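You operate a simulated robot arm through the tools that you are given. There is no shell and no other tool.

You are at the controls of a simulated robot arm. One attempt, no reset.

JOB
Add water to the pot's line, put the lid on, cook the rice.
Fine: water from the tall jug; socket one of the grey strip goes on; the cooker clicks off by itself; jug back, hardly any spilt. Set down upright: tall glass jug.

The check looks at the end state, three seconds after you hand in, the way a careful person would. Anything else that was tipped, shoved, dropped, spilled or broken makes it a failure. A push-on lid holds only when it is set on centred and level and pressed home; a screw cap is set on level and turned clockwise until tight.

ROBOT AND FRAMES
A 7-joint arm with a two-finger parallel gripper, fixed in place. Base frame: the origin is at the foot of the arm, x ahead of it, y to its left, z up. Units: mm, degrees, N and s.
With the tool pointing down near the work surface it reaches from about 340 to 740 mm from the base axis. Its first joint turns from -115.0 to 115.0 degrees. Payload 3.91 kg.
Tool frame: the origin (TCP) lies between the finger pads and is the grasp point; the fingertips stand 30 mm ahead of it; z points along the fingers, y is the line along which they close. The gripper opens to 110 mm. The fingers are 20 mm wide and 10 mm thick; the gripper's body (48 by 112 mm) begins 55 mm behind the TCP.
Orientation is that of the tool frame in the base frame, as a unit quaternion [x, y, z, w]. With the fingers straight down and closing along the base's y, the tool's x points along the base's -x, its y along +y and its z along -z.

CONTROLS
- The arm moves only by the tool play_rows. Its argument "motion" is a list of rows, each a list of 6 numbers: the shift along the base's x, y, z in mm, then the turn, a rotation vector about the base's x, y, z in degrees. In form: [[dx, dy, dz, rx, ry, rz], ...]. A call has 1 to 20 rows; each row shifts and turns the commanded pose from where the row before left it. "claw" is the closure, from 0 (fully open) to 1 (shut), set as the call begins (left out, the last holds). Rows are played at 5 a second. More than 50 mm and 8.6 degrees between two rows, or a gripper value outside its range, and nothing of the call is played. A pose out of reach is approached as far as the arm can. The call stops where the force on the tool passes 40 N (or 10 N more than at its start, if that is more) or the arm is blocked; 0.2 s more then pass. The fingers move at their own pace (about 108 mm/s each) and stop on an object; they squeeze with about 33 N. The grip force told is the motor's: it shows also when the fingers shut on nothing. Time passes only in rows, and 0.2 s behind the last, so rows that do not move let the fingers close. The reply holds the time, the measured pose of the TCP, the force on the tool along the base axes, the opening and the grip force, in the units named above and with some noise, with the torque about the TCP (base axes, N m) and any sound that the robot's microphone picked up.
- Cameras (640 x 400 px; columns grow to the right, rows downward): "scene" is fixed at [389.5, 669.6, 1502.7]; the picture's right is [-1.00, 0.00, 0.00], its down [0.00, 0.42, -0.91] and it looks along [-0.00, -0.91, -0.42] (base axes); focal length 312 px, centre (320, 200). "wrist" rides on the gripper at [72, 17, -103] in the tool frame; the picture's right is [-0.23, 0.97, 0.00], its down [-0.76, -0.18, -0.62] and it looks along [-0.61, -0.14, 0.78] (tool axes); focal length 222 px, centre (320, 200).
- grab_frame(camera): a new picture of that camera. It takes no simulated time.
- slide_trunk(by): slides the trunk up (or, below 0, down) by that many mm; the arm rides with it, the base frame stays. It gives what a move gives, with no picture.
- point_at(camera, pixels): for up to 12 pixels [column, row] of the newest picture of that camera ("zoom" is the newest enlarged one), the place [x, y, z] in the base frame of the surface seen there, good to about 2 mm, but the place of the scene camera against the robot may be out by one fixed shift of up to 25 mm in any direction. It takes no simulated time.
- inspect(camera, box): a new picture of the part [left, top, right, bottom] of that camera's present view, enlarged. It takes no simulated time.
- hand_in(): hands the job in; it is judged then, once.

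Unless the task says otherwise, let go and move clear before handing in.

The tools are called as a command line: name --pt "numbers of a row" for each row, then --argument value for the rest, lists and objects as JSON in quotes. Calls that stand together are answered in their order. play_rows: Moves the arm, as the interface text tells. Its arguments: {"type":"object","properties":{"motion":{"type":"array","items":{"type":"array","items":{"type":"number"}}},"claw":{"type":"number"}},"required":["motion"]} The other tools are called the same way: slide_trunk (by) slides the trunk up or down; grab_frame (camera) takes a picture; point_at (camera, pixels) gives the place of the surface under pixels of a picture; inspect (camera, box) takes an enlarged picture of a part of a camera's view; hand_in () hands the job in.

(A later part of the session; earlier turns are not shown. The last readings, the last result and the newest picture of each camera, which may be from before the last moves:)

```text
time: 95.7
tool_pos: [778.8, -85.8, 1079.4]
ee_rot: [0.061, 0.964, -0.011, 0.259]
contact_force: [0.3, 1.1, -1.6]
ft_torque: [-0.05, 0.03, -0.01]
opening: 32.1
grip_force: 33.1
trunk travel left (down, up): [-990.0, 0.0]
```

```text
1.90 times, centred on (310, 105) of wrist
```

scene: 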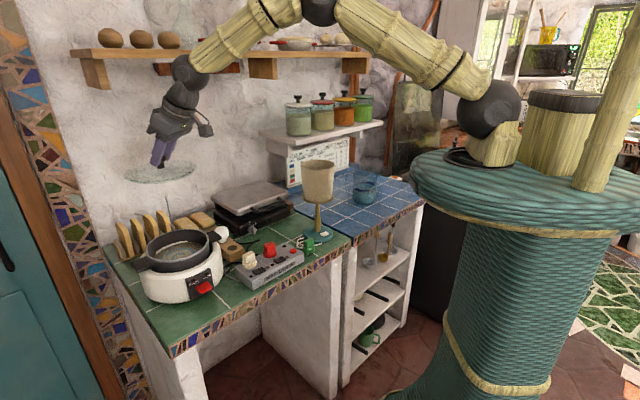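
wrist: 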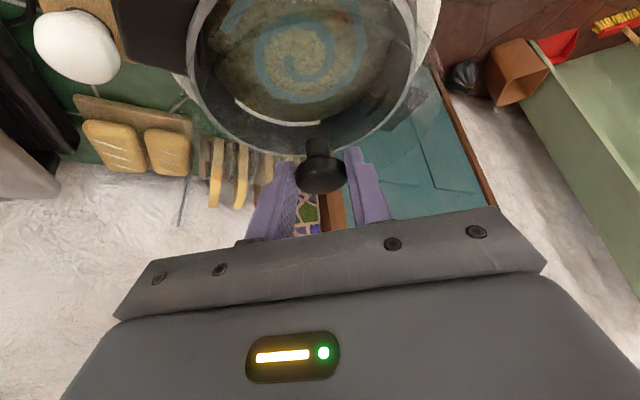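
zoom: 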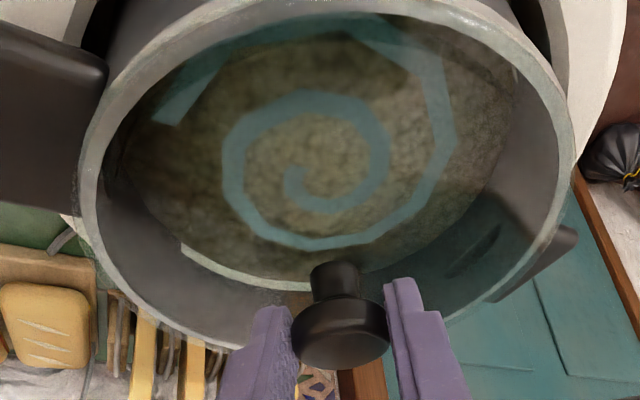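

play_rows --pt "0 0 -1 0 0 0" --pt "0 0 -1 0 0 0" --pt "0 0 0 0 0 0"

play_rows --pt "0 0 -1 0 0 0" --pt "0 0 -1 0 0 0" --pt "0 0 0 0 0 0"

inspect --camera "scene" --box '[140, 205, 225, 265]'

```text
time: 96.5
tool_pos: [779.2, -85.0, 1079.9]
ee_rot: [0.061, 0.964, -0.011, 0.26]
contact_force: [1.0, -0.4, 7.5]
ft_torque: [-0.38, 0.38, 0.06]
opening: 32.2
grip_force: 32.5
trunk travel left (down, up): [-990.0, 0.0]
```

```text
time: 97.3
tool_pos: [780.2, -85.4, 1078.3]
ee_rot: [0.061, 0.963, -0.011, 0.262]
contact_force: [2.7, -1.7, 16.8]
ft_torque: [-0.16, 0.28, 0.05]
opening: 32.4
grip_force: 33.0
trunk travel left (down, up): [-990.0, 0.0]
```

```text
6.67 times, centred on (182, 235) of scene
```

zoom: 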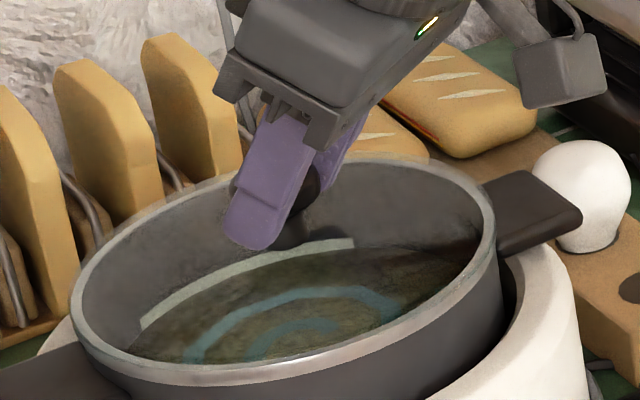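

The lid met the rim at TCP z ≈ 1079.5 and I've pressed it with about 17 N. I'll ease off to zero force and open the claw.

play_rows --pt "0 0 1 0 0 0" --pt "0 0 1 0 0 0" --pt "0 0 0 0 0 0"

play_rows --pt "0 0 0 0 0 0" --pt "0 0 0 0 0 0" --pt "0 0 0 0 0 0" --claw 0.45

inspect --camera "wrist" --box '[170, 0, 450, 210]'

inspect --camera "scene" --box '[140, 205, 225, 265]'

```text
time: 98.1
tool_pos: [780.0, -85.3, 1078.7]
ee_rot: [0.061, 0.964, -0.011, 0.26]
contact_force: [5.3, -0.7, 14.7]
ft_torque: [-0.24, -0.97, 0.1]
opening: 32.1
grip_force: 32.9
trunk travel left (down, up): [-990.0, 0.0]
```

```text
time: 98.9
tool_pos: [779.7, -84.6, 1078.1]
ee_rot: [0.06, 0.964, -0.01, 0.258]
contact_force: [0.5, -0.2, 1.2]
ft_torque: [0.0, 0.0, 0.0]
opening: 60.6
grip_force: 0.1
trunk travel left (down, up): [-990.0, 0.0]
```

```text
1.90 times, centred on (310, 105) of wrist
```

zoom: 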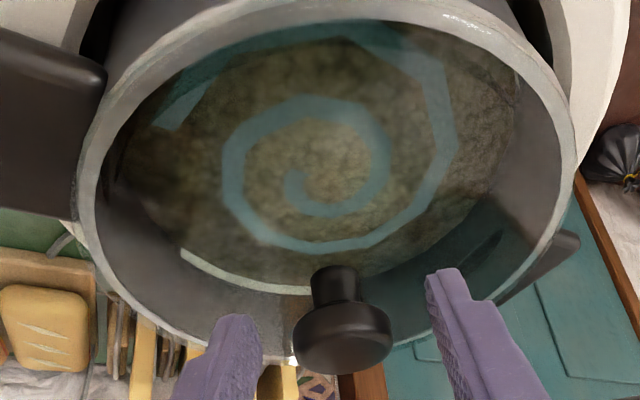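

```text
6.67 times, centred on (182, 235) of scene
```

zoom: 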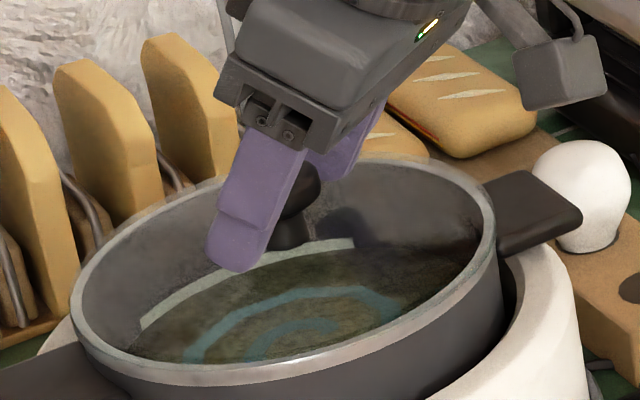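

Released. In the wrist view the lid outline coincides with the rim. I'll retreat along the tool axis and verify seating.

play_rows --pt "-4 0.4 7 0 0 0" --pt "-8 0.85 13.9 0 0 0" --pt "-8 0.85 13.9 0 0 0" --pt "-8 0.85 13.9 0 0 0" --pt "-10 1 20 0 0 0" --pt "-10 1 25 0 0 0" --pt "-20 1 25 0 0 0" --pt "-30 1 25 0 0 0" --pt "-30 0 15 0 0 0" --pt "-30 0 0 0 0 0"

grab_frame --camera "wrist"

inspect --camera "scene" --box '[130, 200, 230, 275]'

```text
time: 101.1
tool_pos: [622.2, -75.2, 1236.8]
ee_rot: [0.061, 0.964, -0.012, 0.259]
contact_force: [0.7, -0.3, -0.5]
ft_torque: [0.03, -0.02, 0.02]
opening: 60.6
grip_force: 0.0
trunk travel left (down, up): [-990.0, 0.0]
```

```text
taken
```

wrist: 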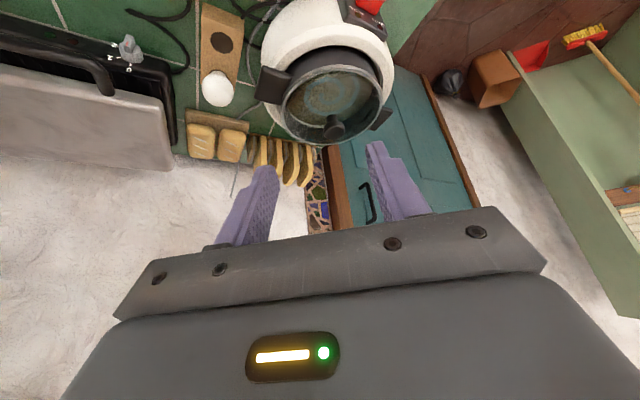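

```text
5.33 times, centred on (180, 238) of scene
```

zoom: 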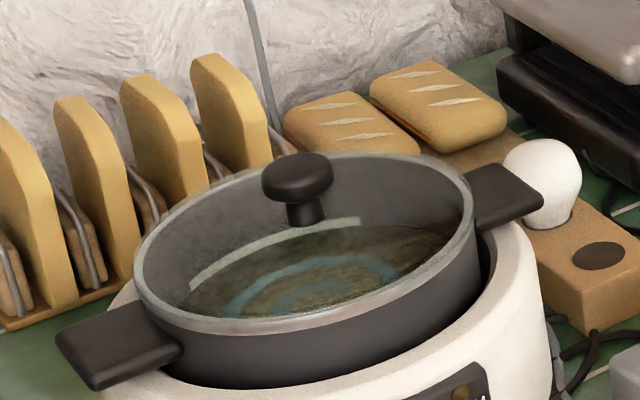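

point_at --camera "zoom" --pixels '[[298, 165], [280, 170], [315, 170], [305, 222], [170, 240], [250, 300], [350, 290], [450, 210], [400, 165], [230, 185], [150, 270], [465, 190]]'

inspect --camera "wrist" --box '[255, 30, 405, 160]'

point_at --camera "zoom" --pixels '[[340, 290], [330, 310], [200, 200], [300, 130], [400, 200], [280, 280], [420, 260], [240, 280], [350, 330], [180, 250], [440, 220], [320, 160]]'

```text
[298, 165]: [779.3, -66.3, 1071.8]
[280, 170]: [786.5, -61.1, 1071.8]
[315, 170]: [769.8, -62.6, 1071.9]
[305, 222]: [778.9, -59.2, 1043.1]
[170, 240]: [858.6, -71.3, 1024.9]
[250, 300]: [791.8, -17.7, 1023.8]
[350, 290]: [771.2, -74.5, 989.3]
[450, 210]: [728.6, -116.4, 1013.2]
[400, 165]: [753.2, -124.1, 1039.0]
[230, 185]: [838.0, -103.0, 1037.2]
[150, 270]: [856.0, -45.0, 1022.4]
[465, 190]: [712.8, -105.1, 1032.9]
```

```text
3.08 times, centred on (330, 95) of wrist
```

zoom: 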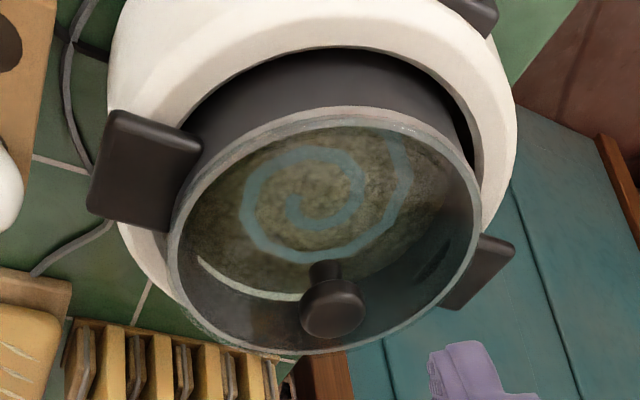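

```text
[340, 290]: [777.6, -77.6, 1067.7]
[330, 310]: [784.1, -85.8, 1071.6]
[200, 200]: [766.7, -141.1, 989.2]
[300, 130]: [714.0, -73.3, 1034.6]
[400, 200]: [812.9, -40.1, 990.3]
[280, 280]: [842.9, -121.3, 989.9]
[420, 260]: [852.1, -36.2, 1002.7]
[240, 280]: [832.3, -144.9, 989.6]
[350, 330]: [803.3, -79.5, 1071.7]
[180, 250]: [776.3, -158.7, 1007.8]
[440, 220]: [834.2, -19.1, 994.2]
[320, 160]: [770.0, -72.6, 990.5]
```

The knob top reads z 1071.7 on all sides, so the lid is level, with its skirt inside the rim. Next is the strip, so I'll move back and look closely at switch 1.

play_rows --pt "-30.4 3 -31.4 0.78 7.46 0" --pt "-30.4 3 -31.4 0.78 7.46 0" --pt "-30.4 3 -31.4 0.78 7.46 0" --pt "-30.4 3 -31.4 0.78 7.46 0" --pt "-30.4 3 -31.4 0 0 0" --pt "0 0 0 0 0 0" --claw 1

grab_frame --camera "wrist"

inspect --camera "wrist" --box '[250, 60, 450, 220]'

inspect --camera "scene" --box '[235, 240, 305, 285]'

```text
time: 102.5
tool_pos: [469.7, -61.5, 1079.8]
ee_rot: [0.062, 0.998, 0.0, 0.0]
contact_force: [0.5, -0.1, -0.1]
ft_torque: [-0.03, -0.03, -0.01]
opening: 0.2
grip_force: 33.4
trunk travel left (down, up): [-990.0, 0.0]
```

```text
taken
```

wrist: 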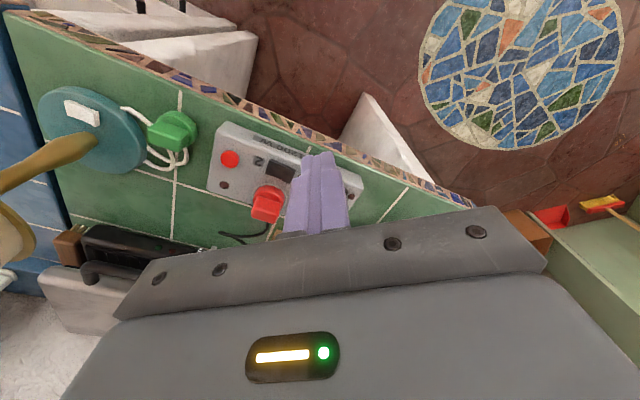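

```text
2.50 times, centred on (350, 140) of wrist
```

zoom: 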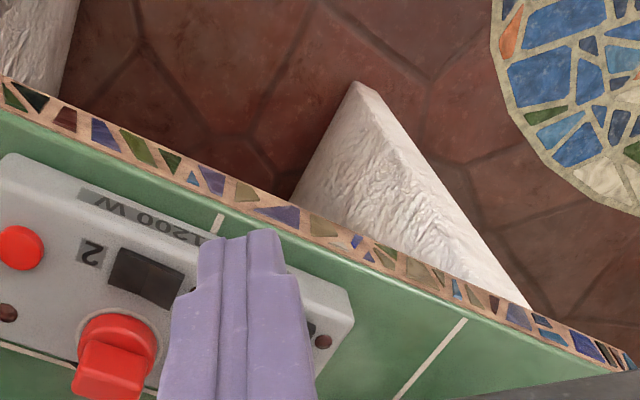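

```text
8.89 times, centred on (270, 262) of scene
```

zoom: 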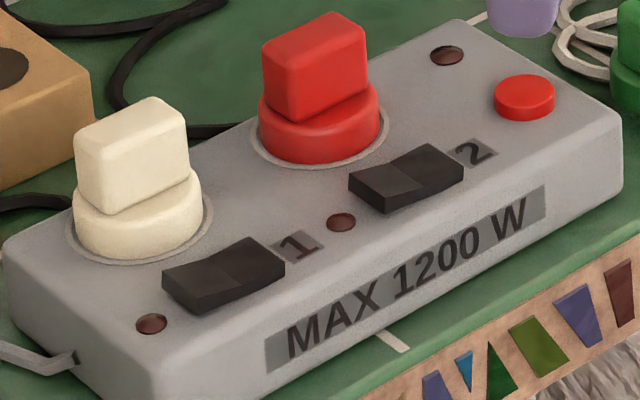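

Both rockers look alike, with dark lamps next to them. I'll measure the height of each half of rocker 1 to find the raised side.

point_at --camera "zoom" --pixels '[[175, 272], [190, 278], [205, 285], [195, 266], [212, 275], [225, 268], [235, 262], [250, 255], [262, 262], [270, 262], [245, 272], [300, 245]]'

point_at --camera "zoom" --pixels '[[370, 185], [385, 190], [380, 175], [400, 180], [420, 170], [435, 165], [450, 170], [430, 155], [150, 323], [340, 222], [447, 55], [525, 90]]'

```text
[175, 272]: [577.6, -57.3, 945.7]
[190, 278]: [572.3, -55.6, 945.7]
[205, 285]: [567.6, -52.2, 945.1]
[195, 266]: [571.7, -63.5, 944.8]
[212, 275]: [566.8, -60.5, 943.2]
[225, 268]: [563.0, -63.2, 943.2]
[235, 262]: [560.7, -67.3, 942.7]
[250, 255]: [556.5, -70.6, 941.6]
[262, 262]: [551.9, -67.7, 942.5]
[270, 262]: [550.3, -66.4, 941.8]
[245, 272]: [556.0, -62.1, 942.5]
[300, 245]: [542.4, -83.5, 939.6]
```

```text
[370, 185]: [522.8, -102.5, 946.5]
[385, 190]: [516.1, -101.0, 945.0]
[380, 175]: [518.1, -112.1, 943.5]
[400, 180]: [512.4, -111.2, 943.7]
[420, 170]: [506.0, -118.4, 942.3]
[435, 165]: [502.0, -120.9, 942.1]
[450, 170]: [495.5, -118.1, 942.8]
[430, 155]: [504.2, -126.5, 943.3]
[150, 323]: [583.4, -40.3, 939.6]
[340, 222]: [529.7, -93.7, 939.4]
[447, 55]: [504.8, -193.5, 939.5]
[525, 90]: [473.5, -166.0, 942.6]
```

The raised end of rocker 1 is its +x end, at about z 945.7 against 942, so that end must go down for ON. I'll shift sideways so the fingers don't block the wrist camera and get exact coordinates.

play_rows --pt "0 30 0 0 0 0" --pt "0 30 0 0 0 0" --pt "0 0 0 0 0 0"

grab_frame --camera "wrist"

inspect --camera "wrist" --box '[190, 110, 310, 220]'

```text
time: 103.3
tool_pos: [468.5, -2.1, 1080.1]
ee_rot: [0.063, 0.998, 0.0, 0.001]
contact_force: [0.4, -0.2, 1.0]
ft_torque: [0.0, 0.0, 0.02]
opening: 0.0
grip_force: 32.6
trunk travel left (down, up): [-990.0, 0.0]
```

```text
taken
```

wrist: 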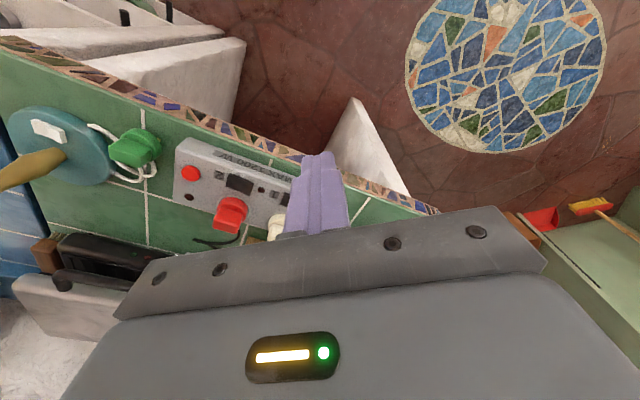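

```text
3.64 times, centred on (250, 165) of wrist
```

zoom: 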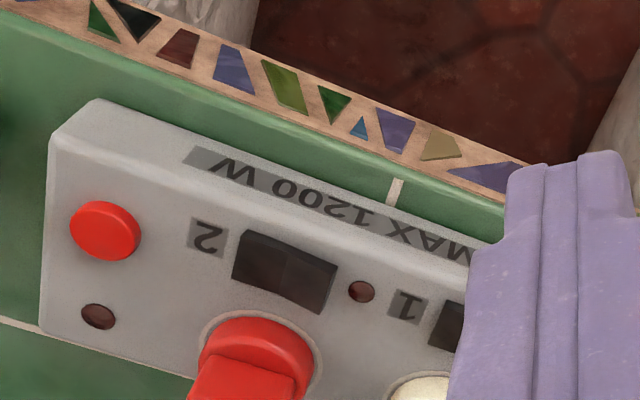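

play_rows --pt "-15 35 0 0 0 0" --pt "-15 35 0 0 0 0" --pt "0 0 0 0 0 0"

grab_frame --camera "wrist"

inspect --camera "wrist" --box '[170, 150, 290, 250]'

```text
time: 104.1
tool_pos: [440.7, 69.4, 1082.8]
ee_rot: [0.063, 0.998, -0.001, 0.001]
contact_force: [-0.6, 0.3, -1.0]
ft_torque: [0.02, 0.02, 0.0]
opening: 0.0
grip_force: 33.0
trunk travel left (down, up): [-990.0, 0.0]
```

```text
taken
```

wrist: 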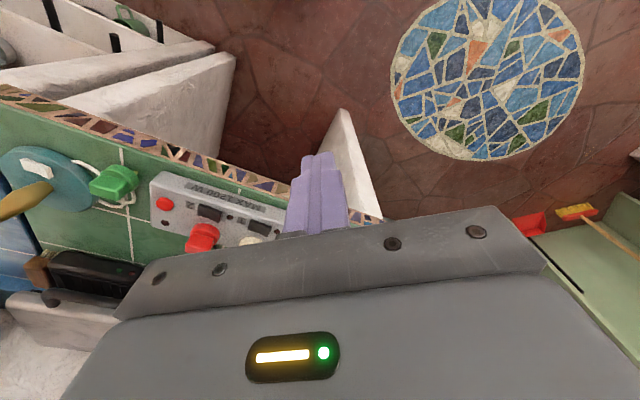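

```text
4.00 times, centred on (230, 200) of wrist
```

zoom: 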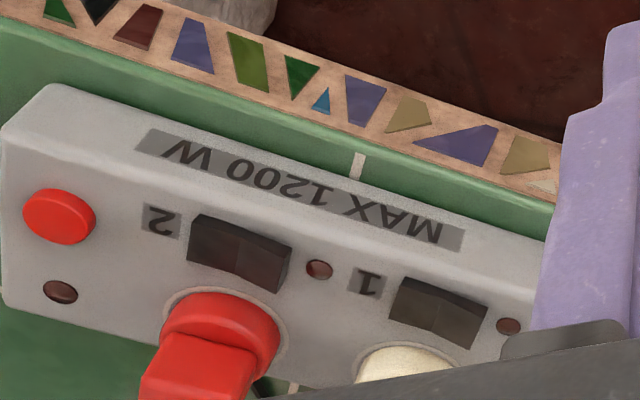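

point_at --camera "zoom" --pixels '[[400, 305], [415, 310], [430, 310], [445, 315], [455, 318], [465, 322], [475, 325], [482, 312], [408, 290], [508, 326], [368, 283], [440, 330]]'

point_at --camera "zoom" --pixels '[[195, 250], [215, 245], [235, 245], [250, 255], [265, 260], [280, 265], [320, 269], [60, 292], [60, 215], [220, 330], [190, 370], [400, 360]]'

```text
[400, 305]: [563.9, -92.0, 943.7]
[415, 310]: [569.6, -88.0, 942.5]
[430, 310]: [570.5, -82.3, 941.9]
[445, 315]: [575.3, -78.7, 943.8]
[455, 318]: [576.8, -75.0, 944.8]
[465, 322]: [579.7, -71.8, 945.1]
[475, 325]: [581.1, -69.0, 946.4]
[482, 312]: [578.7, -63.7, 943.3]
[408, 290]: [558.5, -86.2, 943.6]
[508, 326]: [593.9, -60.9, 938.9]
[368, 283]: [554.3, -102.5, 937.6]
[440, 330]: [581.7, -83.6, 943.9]
```

```text
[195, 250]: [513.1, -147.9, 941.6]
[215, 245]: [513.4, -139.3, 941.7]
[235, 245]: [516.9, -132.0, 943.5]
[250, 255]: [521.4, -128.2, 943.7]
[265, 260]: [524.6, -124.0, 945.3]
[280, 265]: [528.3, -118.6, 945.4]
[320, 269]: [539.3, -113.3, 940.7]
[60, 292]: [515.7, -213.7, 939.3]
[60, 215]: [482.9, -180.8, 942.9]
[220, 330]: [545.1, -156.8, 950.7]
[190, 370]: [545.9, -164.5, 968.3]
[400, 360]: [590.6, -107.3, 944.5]
```

From the wrist view, rocker 1 runs from (560,-91) to (581,-69), with the raised end near (579,-72,946) beside its lamp. I'll align the closed fingertips over that end.

play_rows --pt "28.5 -27.5 -10.5 0 0 -7.4" --pt "28.5 -27.5 -10.5 0 0 -7.4" --pt "28.5 -27.5 -10.5 0 0 -7.4" --pt "28.5 -27.5 -10.5 0 0 -7.4" --pt "28.4 -27.5 -10.5 0 0 -7.4" --pt "0 0 0 0 0 0"

grab_frame --camera "scene"

inspect --camera "scene" --box '[220, 215, 310, 285]'

```text
time: 105.5
tool_pos: [583.5, -70.7, 1028.2]
ee_rot: [0.377, 0.926, 0.0, 0.001]
contact_force: [-0.3, 0.6, 0.1]
ft_torque: [0.03, -0.03, 0.04]
opening: 0.0
grip_force: 33.1
trunk travel left (down, up): [-990.0, 0.0]
```

```text
taken
```

scene: 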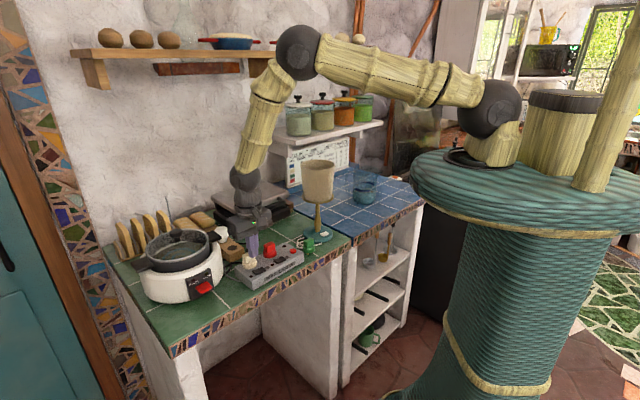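

```text
5.71 times, centred on (265, 250) of scene
```

zoom: 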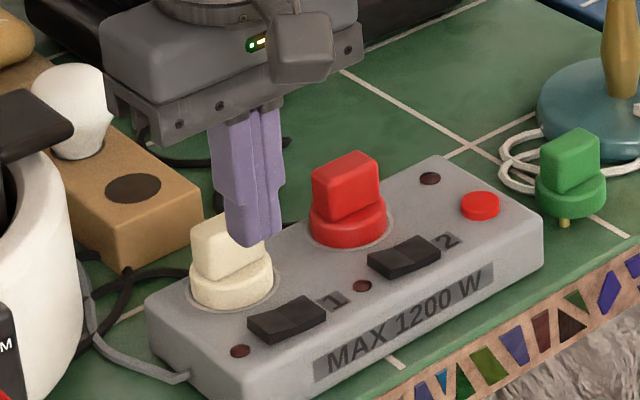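

The tip hangs right over the raised end at zoom (262,325). I'll lower to just above it, then press in small steps and listen for a click.

play_rows --pt "0 1 -18 0 0 0" --pt "0 1 -18 0 0 0" --pt "0 0 -10 0 0 0" --pt "0 0 0 0 0 0"

inspect --camera "scene" --box '[230, 235, 300, 285]'

```text
time: 106.5
tool_pos: [581.8, -69.4, 980.0]
ee_rot: [0.376, 0.927, 0.0, 0.001]
contact_force: [0.0, -0.3, 0.0]
ft_torque: [0.0, 0.04, 0.0]
opening: 0.2
grip_force: 32.9
trunk travel left (down, up): [-990.0, 0.0]
```

```text
8.00 times, centred on (265, 260) of scene
```

zoom: 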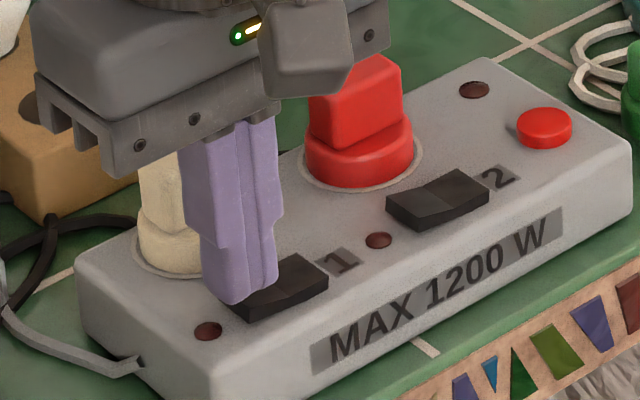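

play_rows --pt "0 0 -2 0 0 0" --pt "0 0 -2 0 0 0" --pt "0 0 -1 0 0 0" --pt "0 0 -1 0 0 0" --pt "0 0 -1 0 0 0" --pt "0 0 0 0 0 0"

inspect --camera "scene" --box '[230, 235, 300, 285]'

```text
time: 107.9
tool_pos: [583.4, -68.0, 973.2]
ee_rot: [0.376, 0.926, 0.0, 0.001]
contact_force: [-0.3, 0.4, 0.8]
ft_torque: [-0.01, 0.0, 0.01]
opening: 0.0
grip_force: 32.3
trunk travel left (down, up): [-990.0, 0.0]
```

```text
8.00 times, centred on (265, 260) of scene
```

zoom: 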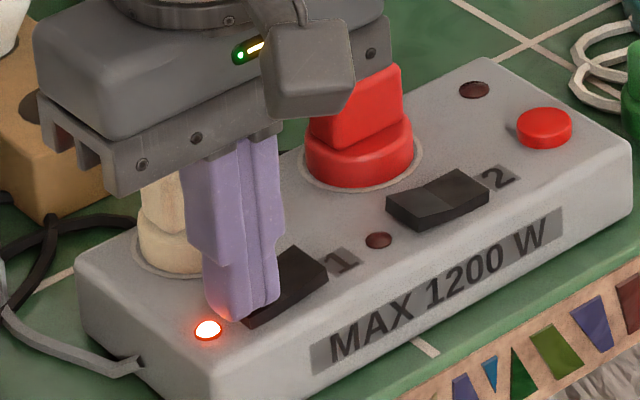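

Lamp 1 at zoom (208,330) is lit, so socket one is on. I'll lift straight off and confirm it stays on.

play_rows --pt "0 0 5 0 0 0" --pt "0 0 15 0 0 0" --pt "0 0 25 0 0 0" --pt "0 0 30 0 0 0" --pt "0 0 30 0 0 0"

inspect --camera "scene" --box '[170, 225, 310, 315]'

inspect --camera "scene" --box '[170, 255, 240, 305]'

```text
time: 109.1
tool_pos: [581.1, -66.4, 1078.4]
ee_rot: [0.376, 0.927, -0.001, 0.0]
contact_force: [-1.4, 1.0, -0.3]
ft_torque: [-0.01, -0.01, 0.02]
opening: 0.0
grip_force: 32.8
trunk travel left (down, up): [-990.0, 0.0]
```

```text
4.44 times, centred on (240, 270) of scene
```

zoom: 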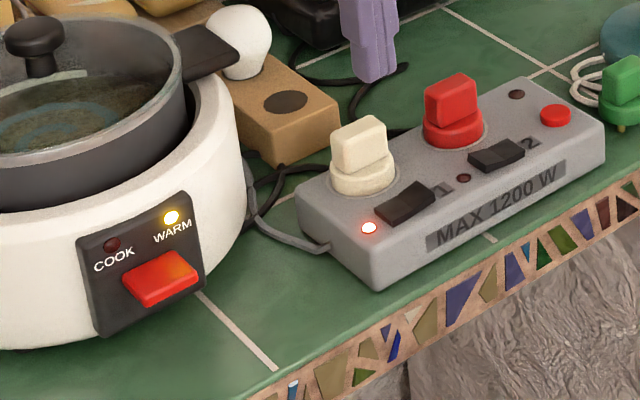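

```text
8.00 times, centred on (205, 280) of scene
```

zoom: 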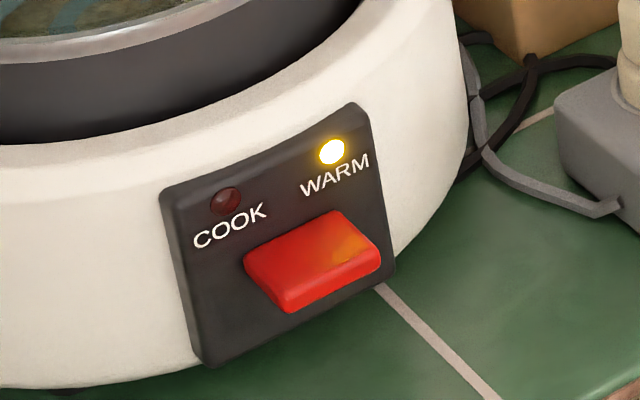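

Lamp 1 stays lit and the cooker's WARM lamp is on. Now I'll move the closed fingertips over the red lever at (697,10,960), staying outside the pot.

play_rows --pt "28.5 19.5 -12 0 0 0" --pt "28.5 19.5 -12 0 0 0" --pt "28.5 19.5 -12 0 0 0" --pt "28.5 19.5 -12 0 0 0" --pt "0 0 0 0 0 0"

inspect --camera "scene" --box '[150, 210, 270, 310]'

grab_frame --camera "wrist"

```text
time: 110.3
tool_pos: [696.4, 9.6, 1031.8]
ee_rot: [0.376, 0.927, 0.0, 0.0]
contact_force: [0.0, -0.6, -0.1]
ft_torque: [0.03, 0.0, -0.01]
opening: 0.0
grip_force: 33.0
trunk travel left (down, up): [-990.0, 0.0]
```

```text
4.00 times, centred on (210, 260) of scene
```

zoom: 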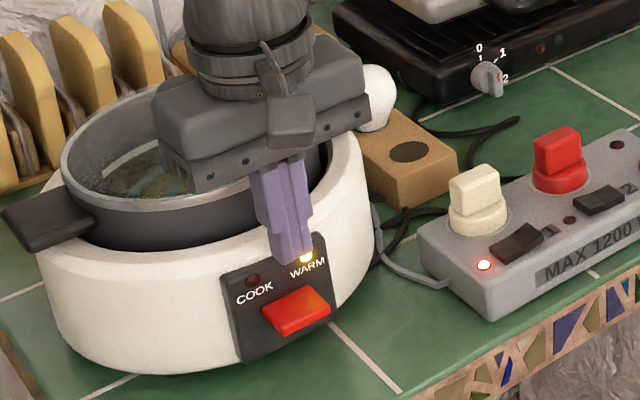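

```text
taken
```

wrist: 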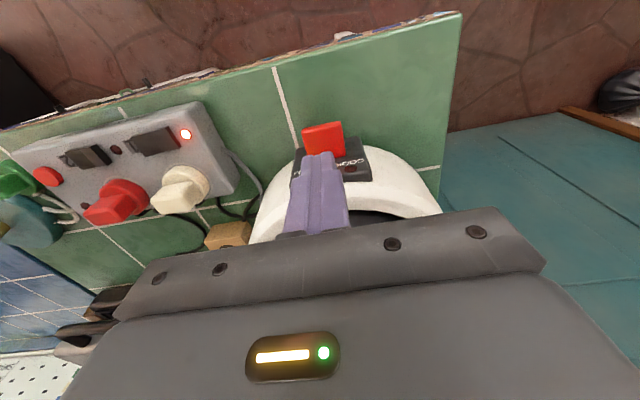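

point_at --camera "wrist" --pixels '[[308, 130], [325, 128], [340, 126], [308, 145], [325, 142], [342, 142], [306, 152], [344, 152]]'

play_rows --pt "0 0 -15 0 0 0" --pt "0 0 -15 0 0 0" --pt "0 0 -5 0 0 0" --pt "0 0 0 0 0 0"

inspect --camera "scene" --box '[170, 245, 240, 305]'

```text
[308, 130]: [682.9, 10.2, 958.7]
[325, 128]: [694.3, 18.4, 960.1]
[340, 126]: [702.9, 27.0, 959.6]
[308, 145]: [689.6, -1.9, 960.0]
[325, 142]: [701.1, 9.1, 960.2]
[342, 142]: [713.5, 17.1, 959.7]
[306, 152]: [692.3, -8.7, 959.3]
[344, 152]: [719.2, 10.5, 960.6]
```

```text
time: 111.3
tool_pos: [694.8, 10.4, 995.5]
ee_rot: [0.376, 0.927, 0.0, 0.0]
contact_force: [1.0, -0.3, 0.3]
ft_torque: [0.01, 0.01, -0.02]
opening: 0.0
grip_force: 32.4
trunk travel left (down, up): [-990.0, 0.0]
```

```text
6.67 times, centred on (205, 275) of scene
```

zoom: 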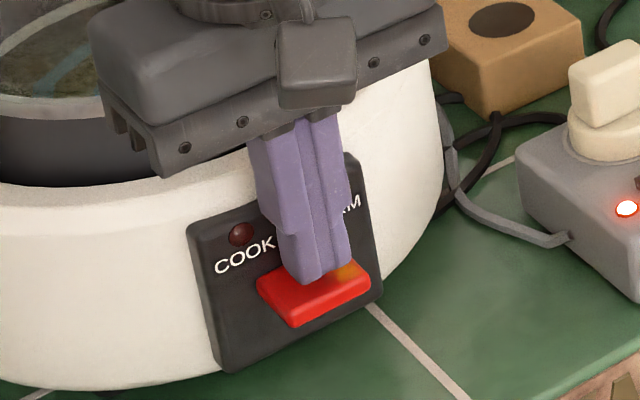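

The tip is 5 mm above the middle of the lever. I'll press down in small steps until it clicks over to COOK.

play_rows --pt "0 0 -3 0 0 0" --pt "0 0 -2 0 0 0" --pt "0 0 -2 0 0 0" --pt "0 0 -2 0 0 0" --pt "0 0 -2 0 0 0" --pt "0 0 0 0 0 0"

inspect --camera "scene" --box '[170, 245, 240, 305]'

```text
time: 112.7
tool_pos: [694.8, 9.6, 984.4]
ee_rot: [0.376, 0.926, 0.0, 0.001]
contact_force: [0.6, 0.3, 1.8]
ft_torque: [0.01, 0.01, 0.03]
opening: 0.0
grip_force: 33.4
trunk travel left (down, up): [-990.0, 0.0]
```

```text
6.67 times, centred on (205, 275) of scene
```

zoom: 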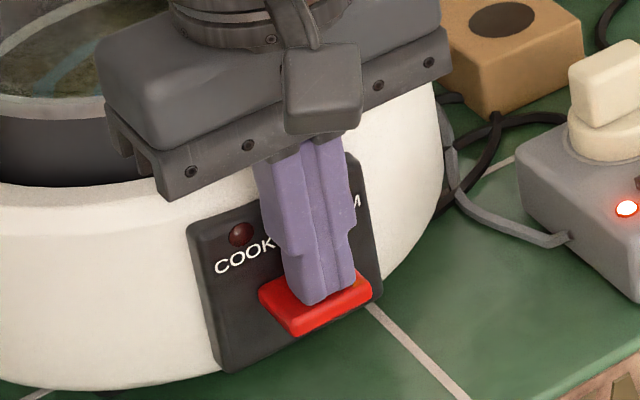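

The lever is moving down with light resistance of 1.8 N. I'll continue.

play_rows --pt "0 0 -2 0 0 0" --pt "0 0 -2 0 0 0" --pt "0 0 -2 0 0 0" --pt "0 0 0 0 0 0"

inspect --camera "scene" --box '[170, 245, 240, 305]'

```text
time: 113.7
tool_pos: [694.9, 9.4, 979.7]
ee_rot: [0.376, 0.927, 0.0, 0.001]
contact_force: [1.2, 0.8, 1.8]
ft_torque: [0.08, 0.0, -0.01]
opening: 0.1
grip_force: 33.4
trunk travel left (down, up): [-990.0, 0.0]
```

```text
6.67 times, centred on (205, 275) of scene
```

zoom: 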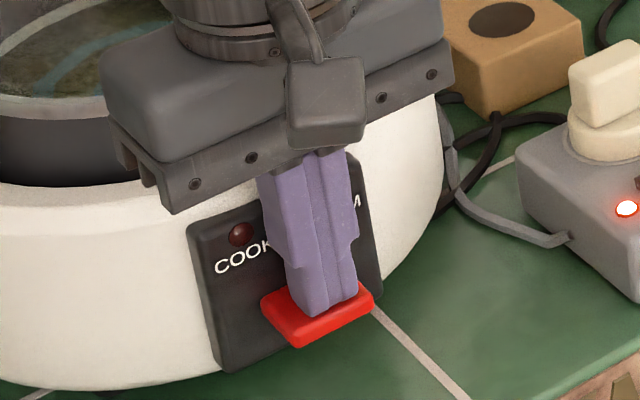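

play_rows --pt "0 0 -2 0 0 0" --pt "0 0 -2 0 0 0" --pt "0 0 0 0 0 0"

inspect --camera "scene" --box '[170, 245, 240, 305]'

```text
time: 114.5
tool_pos: [695.4, 9.7, 975.4]
ee_rot: [0.376, 0.926, 0.0, 0.001]
contact_force: [0.5, -0.8, 2.5]
ft_torque: [0.04, -0.01, 0.0]
opening: 0.0
grip_force: 33.0
trunk travel left (down, up): [-990.0, 0.0]
```

```text
6.67 times, centred on (205, 275) of scene
```

zoom: 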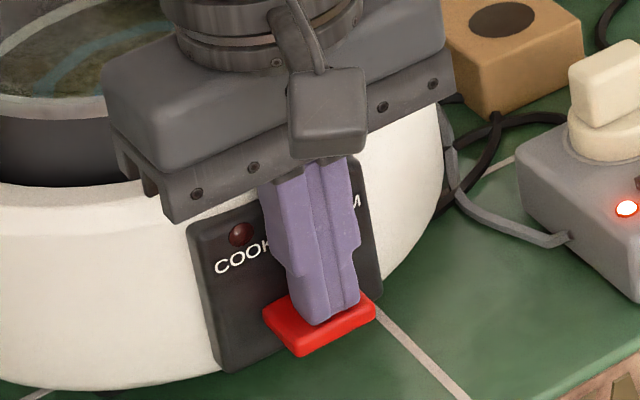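

play_rows --pt "0 0 -2 0 0 0" --pt "0 0 -2 0 0 0" --pt "0 0 0 0 0 0"

inspect --camera "scene" --box '[170, 245, 240, 305]'

```text
time: 115.3
tool_pos: [695.8, 8.0, 971.8]
ee_rot: [0.376, 0.926, 0.0, -0.001]
contact_force: [-0.1, -0.4, 0.9]
ft_torque: [0.02, 0.05, -0.03]
opening: 0.2
grip_force: 32.5
trunk travel left (down, up): [-990.0, 0.0]
```

```text
6.67 times, centred on (205, 275) of scene
```

zoom: 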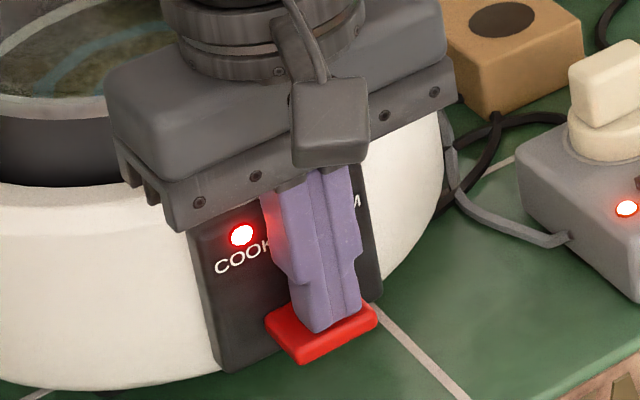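

The COOK lamp is lit at zoom (242,235). I'll lift off and check that it stays latched.

play_rows --pt "0 0 3 0 0 0" --pt "0 0 10 0 0 0" --pt "0 0 20 0 0 0" --pt "0 0 30 0 0 0" --pt "0 0 30 0 0 0"

inspect --camera "scene" --box '[140, 205, 310, 315]'

```text
time: 116.5
tool_pos: [695.6, 10.9, 1065.1]
ee_rot: [0.376, 0.927, 0.0, 0.001]
contact_force: [-0.4, 0.1, 0.2]
ft_torque: [0.01, -0.02, -0.01]
opening: 0.1
grip_force: 33.1
trunk travel left (down, up): [-990.0, 0.0]
```

```text
3.64 times, centred on (225, 260) of scene
```

zoom: 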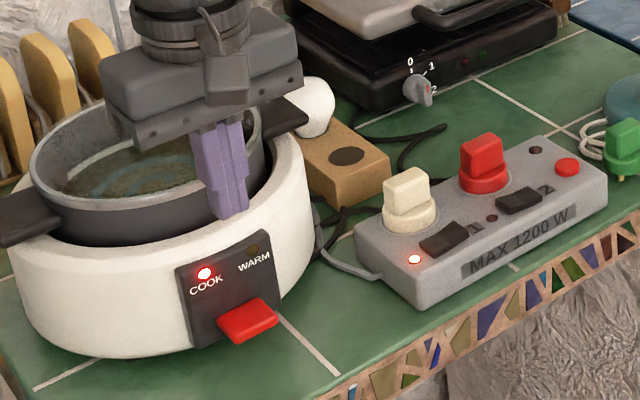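

COOK is latched and socket lamp 1 is still lit. I'll move clear and then wait for the cooker to click off by itself.

play_rows --pt "0 0 40 0 0 0" --pt "-10 0 40 0 0 0" --pt "-35 -10 25 0 0 0" --pt "-35 -12 25 0 0 0" --pt "-35 -12 20 0 0 0" --pt "-35 -12 15 0 0 0" --pt "-35 -12 10 0 0 0" --pt "-35 -12 0 0 0 0" --pt "-30 -12 0 0 0 0" --pt "0 0 0 0 0 0" --pt "0 0 0 0 0 0" --pt "0 0 0 0 0 0" --pt "0 0 0 0 0 0" --pt "0 0 0 0 0 0" --pt "0 0 0 0 0 0" --pt "0 0 0 0 0 0" --pt "0 0 0 0 0 0" --pt "0 0 0 0 0 0" --pt "0 0 0 0 0 0" --pt "0 0 0 0 0 0"

grab_frame --camera "scene"

inspect --camera "scene" --box '[140, 205, 310, 315]'

```text
time: 120.7
tool_pos: [446.0, -73.4, 1240.2]
ee_rot: [0.376, 0.927, -0.001, 0.001]
contact_force: [-0.2, 0.1, -1.2]
ft_torque: [0.02, -0.01, -0.01]
opening: 0.0
grip_force: 32.9
trunk travel left (down, up): [-990.0, 0.0]
```

```text
taken
```

scene: 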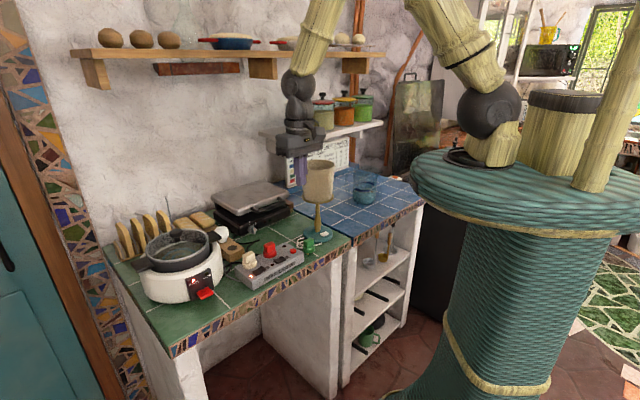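

```text
3.64 times, centred on (225, 260) of scene
```

zoom: 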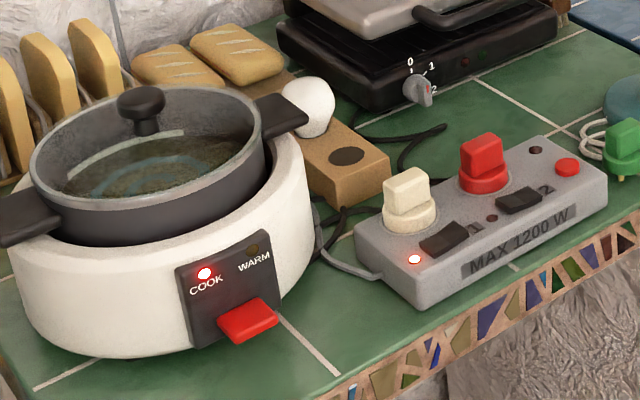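

The cooker is cooking: the COOK lamp is lit and the lever is down, and everything else looks undisturbed. I'll wait with still rows.

play_rows --pt "0 0 0 0 0 0" --pt "0 0 0 0 0 0" --pt "0 0 0 0 0 0" --pt "0 0 0 0 0 0" --pt "0 0 0 0 0 0" --pt "0 0 0 0 0 0" --pt "0 0 0 0 0 0" --pt "0 0 0 0 0 0" --pt "0 0 0 0 0 0" --pt "0 0 0 0 0 0" --pt "0 0 0 0 0 0" --pt "0 0 0 0 0 0" --pt "0 0 0 0 0 0" --pt "0 0 0 0 0 0" --pt "0 0 0 0 0 0" --pt "0 0 0 0 0 0" --pt "0 0 0 0 0 0" --pt "0 0 0 0 0 0" --pt "0 0 0 0 0 0" --pt "0 0 0 0 0 0" --claw 0

play_rows --pt "0 0 0 0 0 0" --pt "0 0 0 0 0 0" --pt "0 0 0 0 0 0" --pt "0 0 0 0 0 0" --pt "0 0 0 0 0 0" --pt "0 0 0 0 0 0" --pt "0 0 0 0 0 0" --pt "0 0 0 0 0 0" --pt "0 0 0 0 0 0" --pt "0 0 0 0 0 0" --pt "0 0 0 0 0 0" --pt "0 0 0 0 0 0" --pt "0 0 0 0 0 0" --pt "0 0 0 0 0 0" --pt "0 0 0 0 0 0" --pt "0 0 0 0 0 0" --pt "0 0 0 0 0 0" --pt "0 0 0 0 0 0" --pt "0 0 0 0 0 0" --pt "0 0 0 0 0 0"

play_rows --pt "0 0 0 0 0 0" --pt "0 0 0 0 0 0" --pt "0 0 0 0 0 0" --pt "0 0 0 0 0 0" --pt "0 0 0 0 0 0" --pt "0 0 0 0 0 0" --pt "0 0 0 0 0 0" --pt "0 0 0 0 0 0" --pt "0 0 0 0 0 0" --pt "0 0 0 0 0 0" --pt "0 0 0 0 0 0" --pt "0 0 0 0 0 0" --pt "0 0 0 0 0 0" --pt "0 0 0 0 0 0" --pt "0 0 0 0 0 0" --pt "0 0 0 0 0 0" --pt "0 0 0 0 0 0" --pt "0 0 0 0 0 0" --pt "0 0 0 0 0 0" --pt "0 0 0 0 0 0"

inspect --camera "scene" --box '[140, 205, 310, 315]'

```text
time: 124.9
tool_pos: [445.7, -73.8, 1239.7]
ee_rot: [0.376, 0.926, 0.0, 0.0]
contact_force: [0.4, -0.8, -1.4]
ft_torque: [-0.04, 0.02, 0.01]
opening: 110.2
grip_force: 0.0
trunk travel left (down, up): [-990.0, 0.0]
```

```text
time: 129.1
tool_pos: [445.7, -72.4, 1241.0]
ee_rot: [0.377, 0.926, -0.001, 0.0]
contact_force: [-0.3, -0.2, -0.5]
ft_torque: [0.0, 0.0, -0.02]
opening: 110.0
grip_force: 0.1
trunk travel left (down, up): [-990.0, 0.0]
```

```text
time: 133.3
tool_pos: [447.0, -73.7, 1239.8]
ee_rot: [0.375, 0.927, 0.0, 0.001]
contact_force: [0.0, 0.8, -1.0]
ft_torque: [0.01, 0.0, -0.01]
opening: 110.0
grip_force: 0.2
trunk travel left (down, up): [-990.0, 0.0]
```

```text
3.64 times, centred on (225, 260) of scene
```

zoom: 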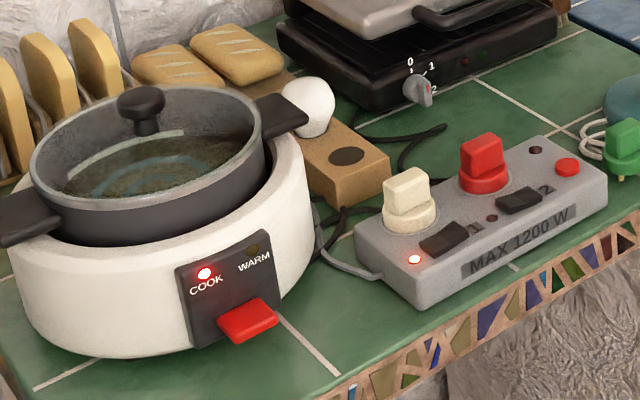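

Still cooking, with no steam or click yet. I'll keep waiting, and also check the counter and floor around the pot for drips.

play_rows --pt "0 0 0 0 0 0" --pt "0 0 0 0 0 0" --pt "0 0 0 0 0 0" --pt "0 0 0 0 0 0" --pt "0 0 0 0 0 0" --pt "0 0 0 0 0 0" --pt "0 0 0 0 0 0" --pt "0 0 0 0 0 0" --pt "0 0 0 0 0 0" --pt "0 0 0 0 0 0" --pt "0 0 0 0 0 0" --pt "0 0 0 0 0 0" --pt "0 0 0 0 0 0" --pt "0 0 0 0 0 0" --pt "0 0 0 0 0 0" --pt "0 0 0 0 0 0" --pt "0 0 0 0 0 0" --pt "0 0 0 0 0 0" --pt "0 0 0 0 0 0" --pt "0 0 0 0 0 0"

play_rows --pt "0 0 0 0 0 0" --pt "0 0 0 0 0 0" --pt "0 0 0 0 0 0" --pt "0 0 0 0 0 0" --pt "0 0 0 0 0 0" --pt "0 0 0 0 0 0" --pt "0 0 0 0 0 0" --pt "0 0 0 0 0 0" --pt "0 0 0 0 0 0" --pt "0 0 0 0 0 0" --pt "0 0 0 0 0 0" --pt "0 0 0 0 0 0" --pt "0 0 0 0 0 0" --pt "0 0 0 0 0 0" --pt "0 0 0 0 0 0" --pt "0 0 0 0 0 0" --pt "0 0 0 0 0 0" --pt "0 0 0 0 0 0" --pt "0 0 0 0 0 0" --pt "0 0 0 0 0 0"

play_rows --pt "0 0 0 0 0 0" --pt "0 0 0 0 0 0" --pt "0 0 0 0 0 0" --pt "0 0 0 0 0 0" --pt "0 0 0 0 0 0" --pt "0 0 0 0 0 0" --pt "0 0 0 0 0 0" --pt "0 0 0 0 0 0" --pt "0 0 0 0 0 0" --pt "0 0 0 0 0 0" --pt "0 0 0 0 0 0" --pt "0 0 0 0 0 0" --pt "0 0 0 0 0 0" --pt "0 0 0 0 0 0" --pt "0 0 0 0 0 0" --pt "0 0 0 0 0 0" --pt "0 0 0 0 0 0" --pt "0 0 0 0 0 0" --pt "0 0 0 0 0 0" --pt "0 0 0 0 0 0"

play_rows --pt "0 0 0 0 0 0" --pt "0 0 0 0 0 0" --pt "0 0 0 0 0 0" --pt "0 0 0 0 0 0" --pt "0 0 0 0 0 0" --pt "0 0 0 0 0 0" --pt "0 0 0 0 0 0" --pt "0 0 0 0 0 0" --pt "0 0 0 0 0 0" --pt "0 0 0 0 0 0" --pt "0 0 0 0 0 0" --pt "0 0 0 0 0 0" --pt "0 0 0 0 0 0" --pt "0 0 0 0 0 0" --pt "0 0 0 0 0 0" --pt "0 0 0 0 0 0" --pt "0 0 0 0 0 0" --pt "0 0 0 0 0 0" --pt "0 0 0 0 0 0" --pt "0 0 0 0 0 0"

inspect --camera "scene" --box '[140, 205, 310, 315]'

inspect --camera "scene" --box '[290, 140, 440, 250]'

grab_frame --camera "scene"

```text
time: 137.5
tool_pos: [445.2, -72.8, 1240.2]
ee_rot: [0.376, 0.927, -0.001, 0.001]
contact_force: [-0.5, 0.1, 0.0]
ft_torque: [0.0, -0.04, 0.0]
opening: 110.0
grip_force: 0.2
trunk travel left (down, up): [-990.0, 0.0]
```

```text
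time: 141.7
tool_pos: [447.1, -73.6, 1240.2]
ee_rot: [0.376, 0.927, 0.0, 0.001]
contact_force: [0.0, 0.0, 0.6]
ft_torque: [0.0, -0.01, 0.0]
opening: 110.1
grip_force: 0.1
trunk travel left (down, up): [-990.0, 0.0]
```

```text
time: 145.9
tool_pos: [446.3, -72.7, 1240.3]
ee_rot: [0.377, 0.926, -0.001, 0.001]
contact_force: [-0.2, 0.2, 0.2]
ft_torque: [0.01, -0.02, 0.01]
opening: 109.9
grip_force: 0.1
trunk travel left (down, up): [-990.0, 0.0]
```

```text
time: 150.1
tool_pos: [445.7, -73.1, 1240.7]
ee_rot: [0.377, 0.926, -0.001, 0.001]
contact_force: [-0.7, 0.2, -0.4]
ft_torque: [0.03, 0.03, 0.01]
opening: 110.2
grip_force: 0.0
trunk travel left (down, up): [-990.0, 0.0]
```

```text
3.64 times, centred on (225, 260) of scene
```

zoom: 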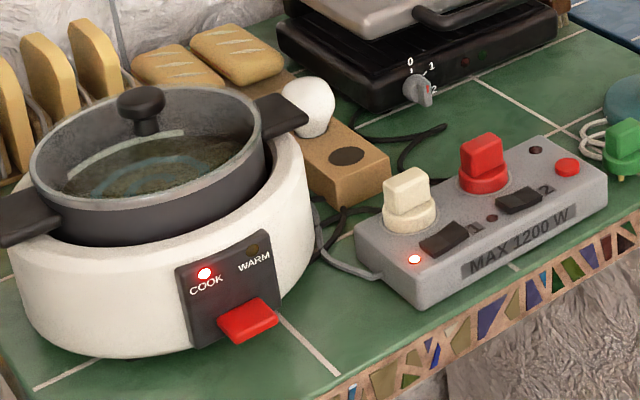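

```text
3.64 times, centred on (365, 195) of scene
```

zoom: 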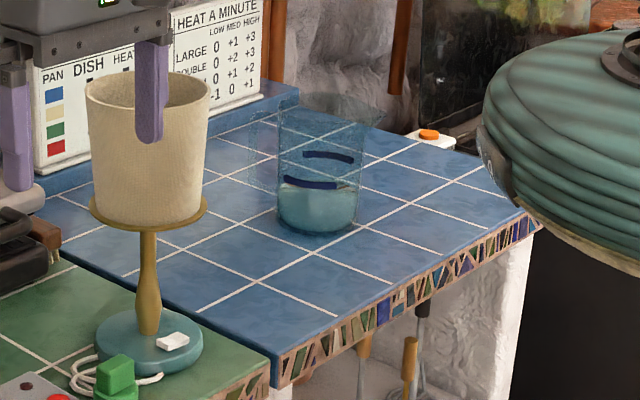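

```text
taken
```

scene: 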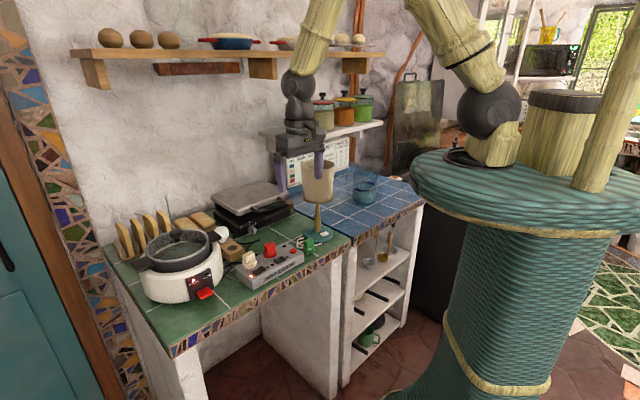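

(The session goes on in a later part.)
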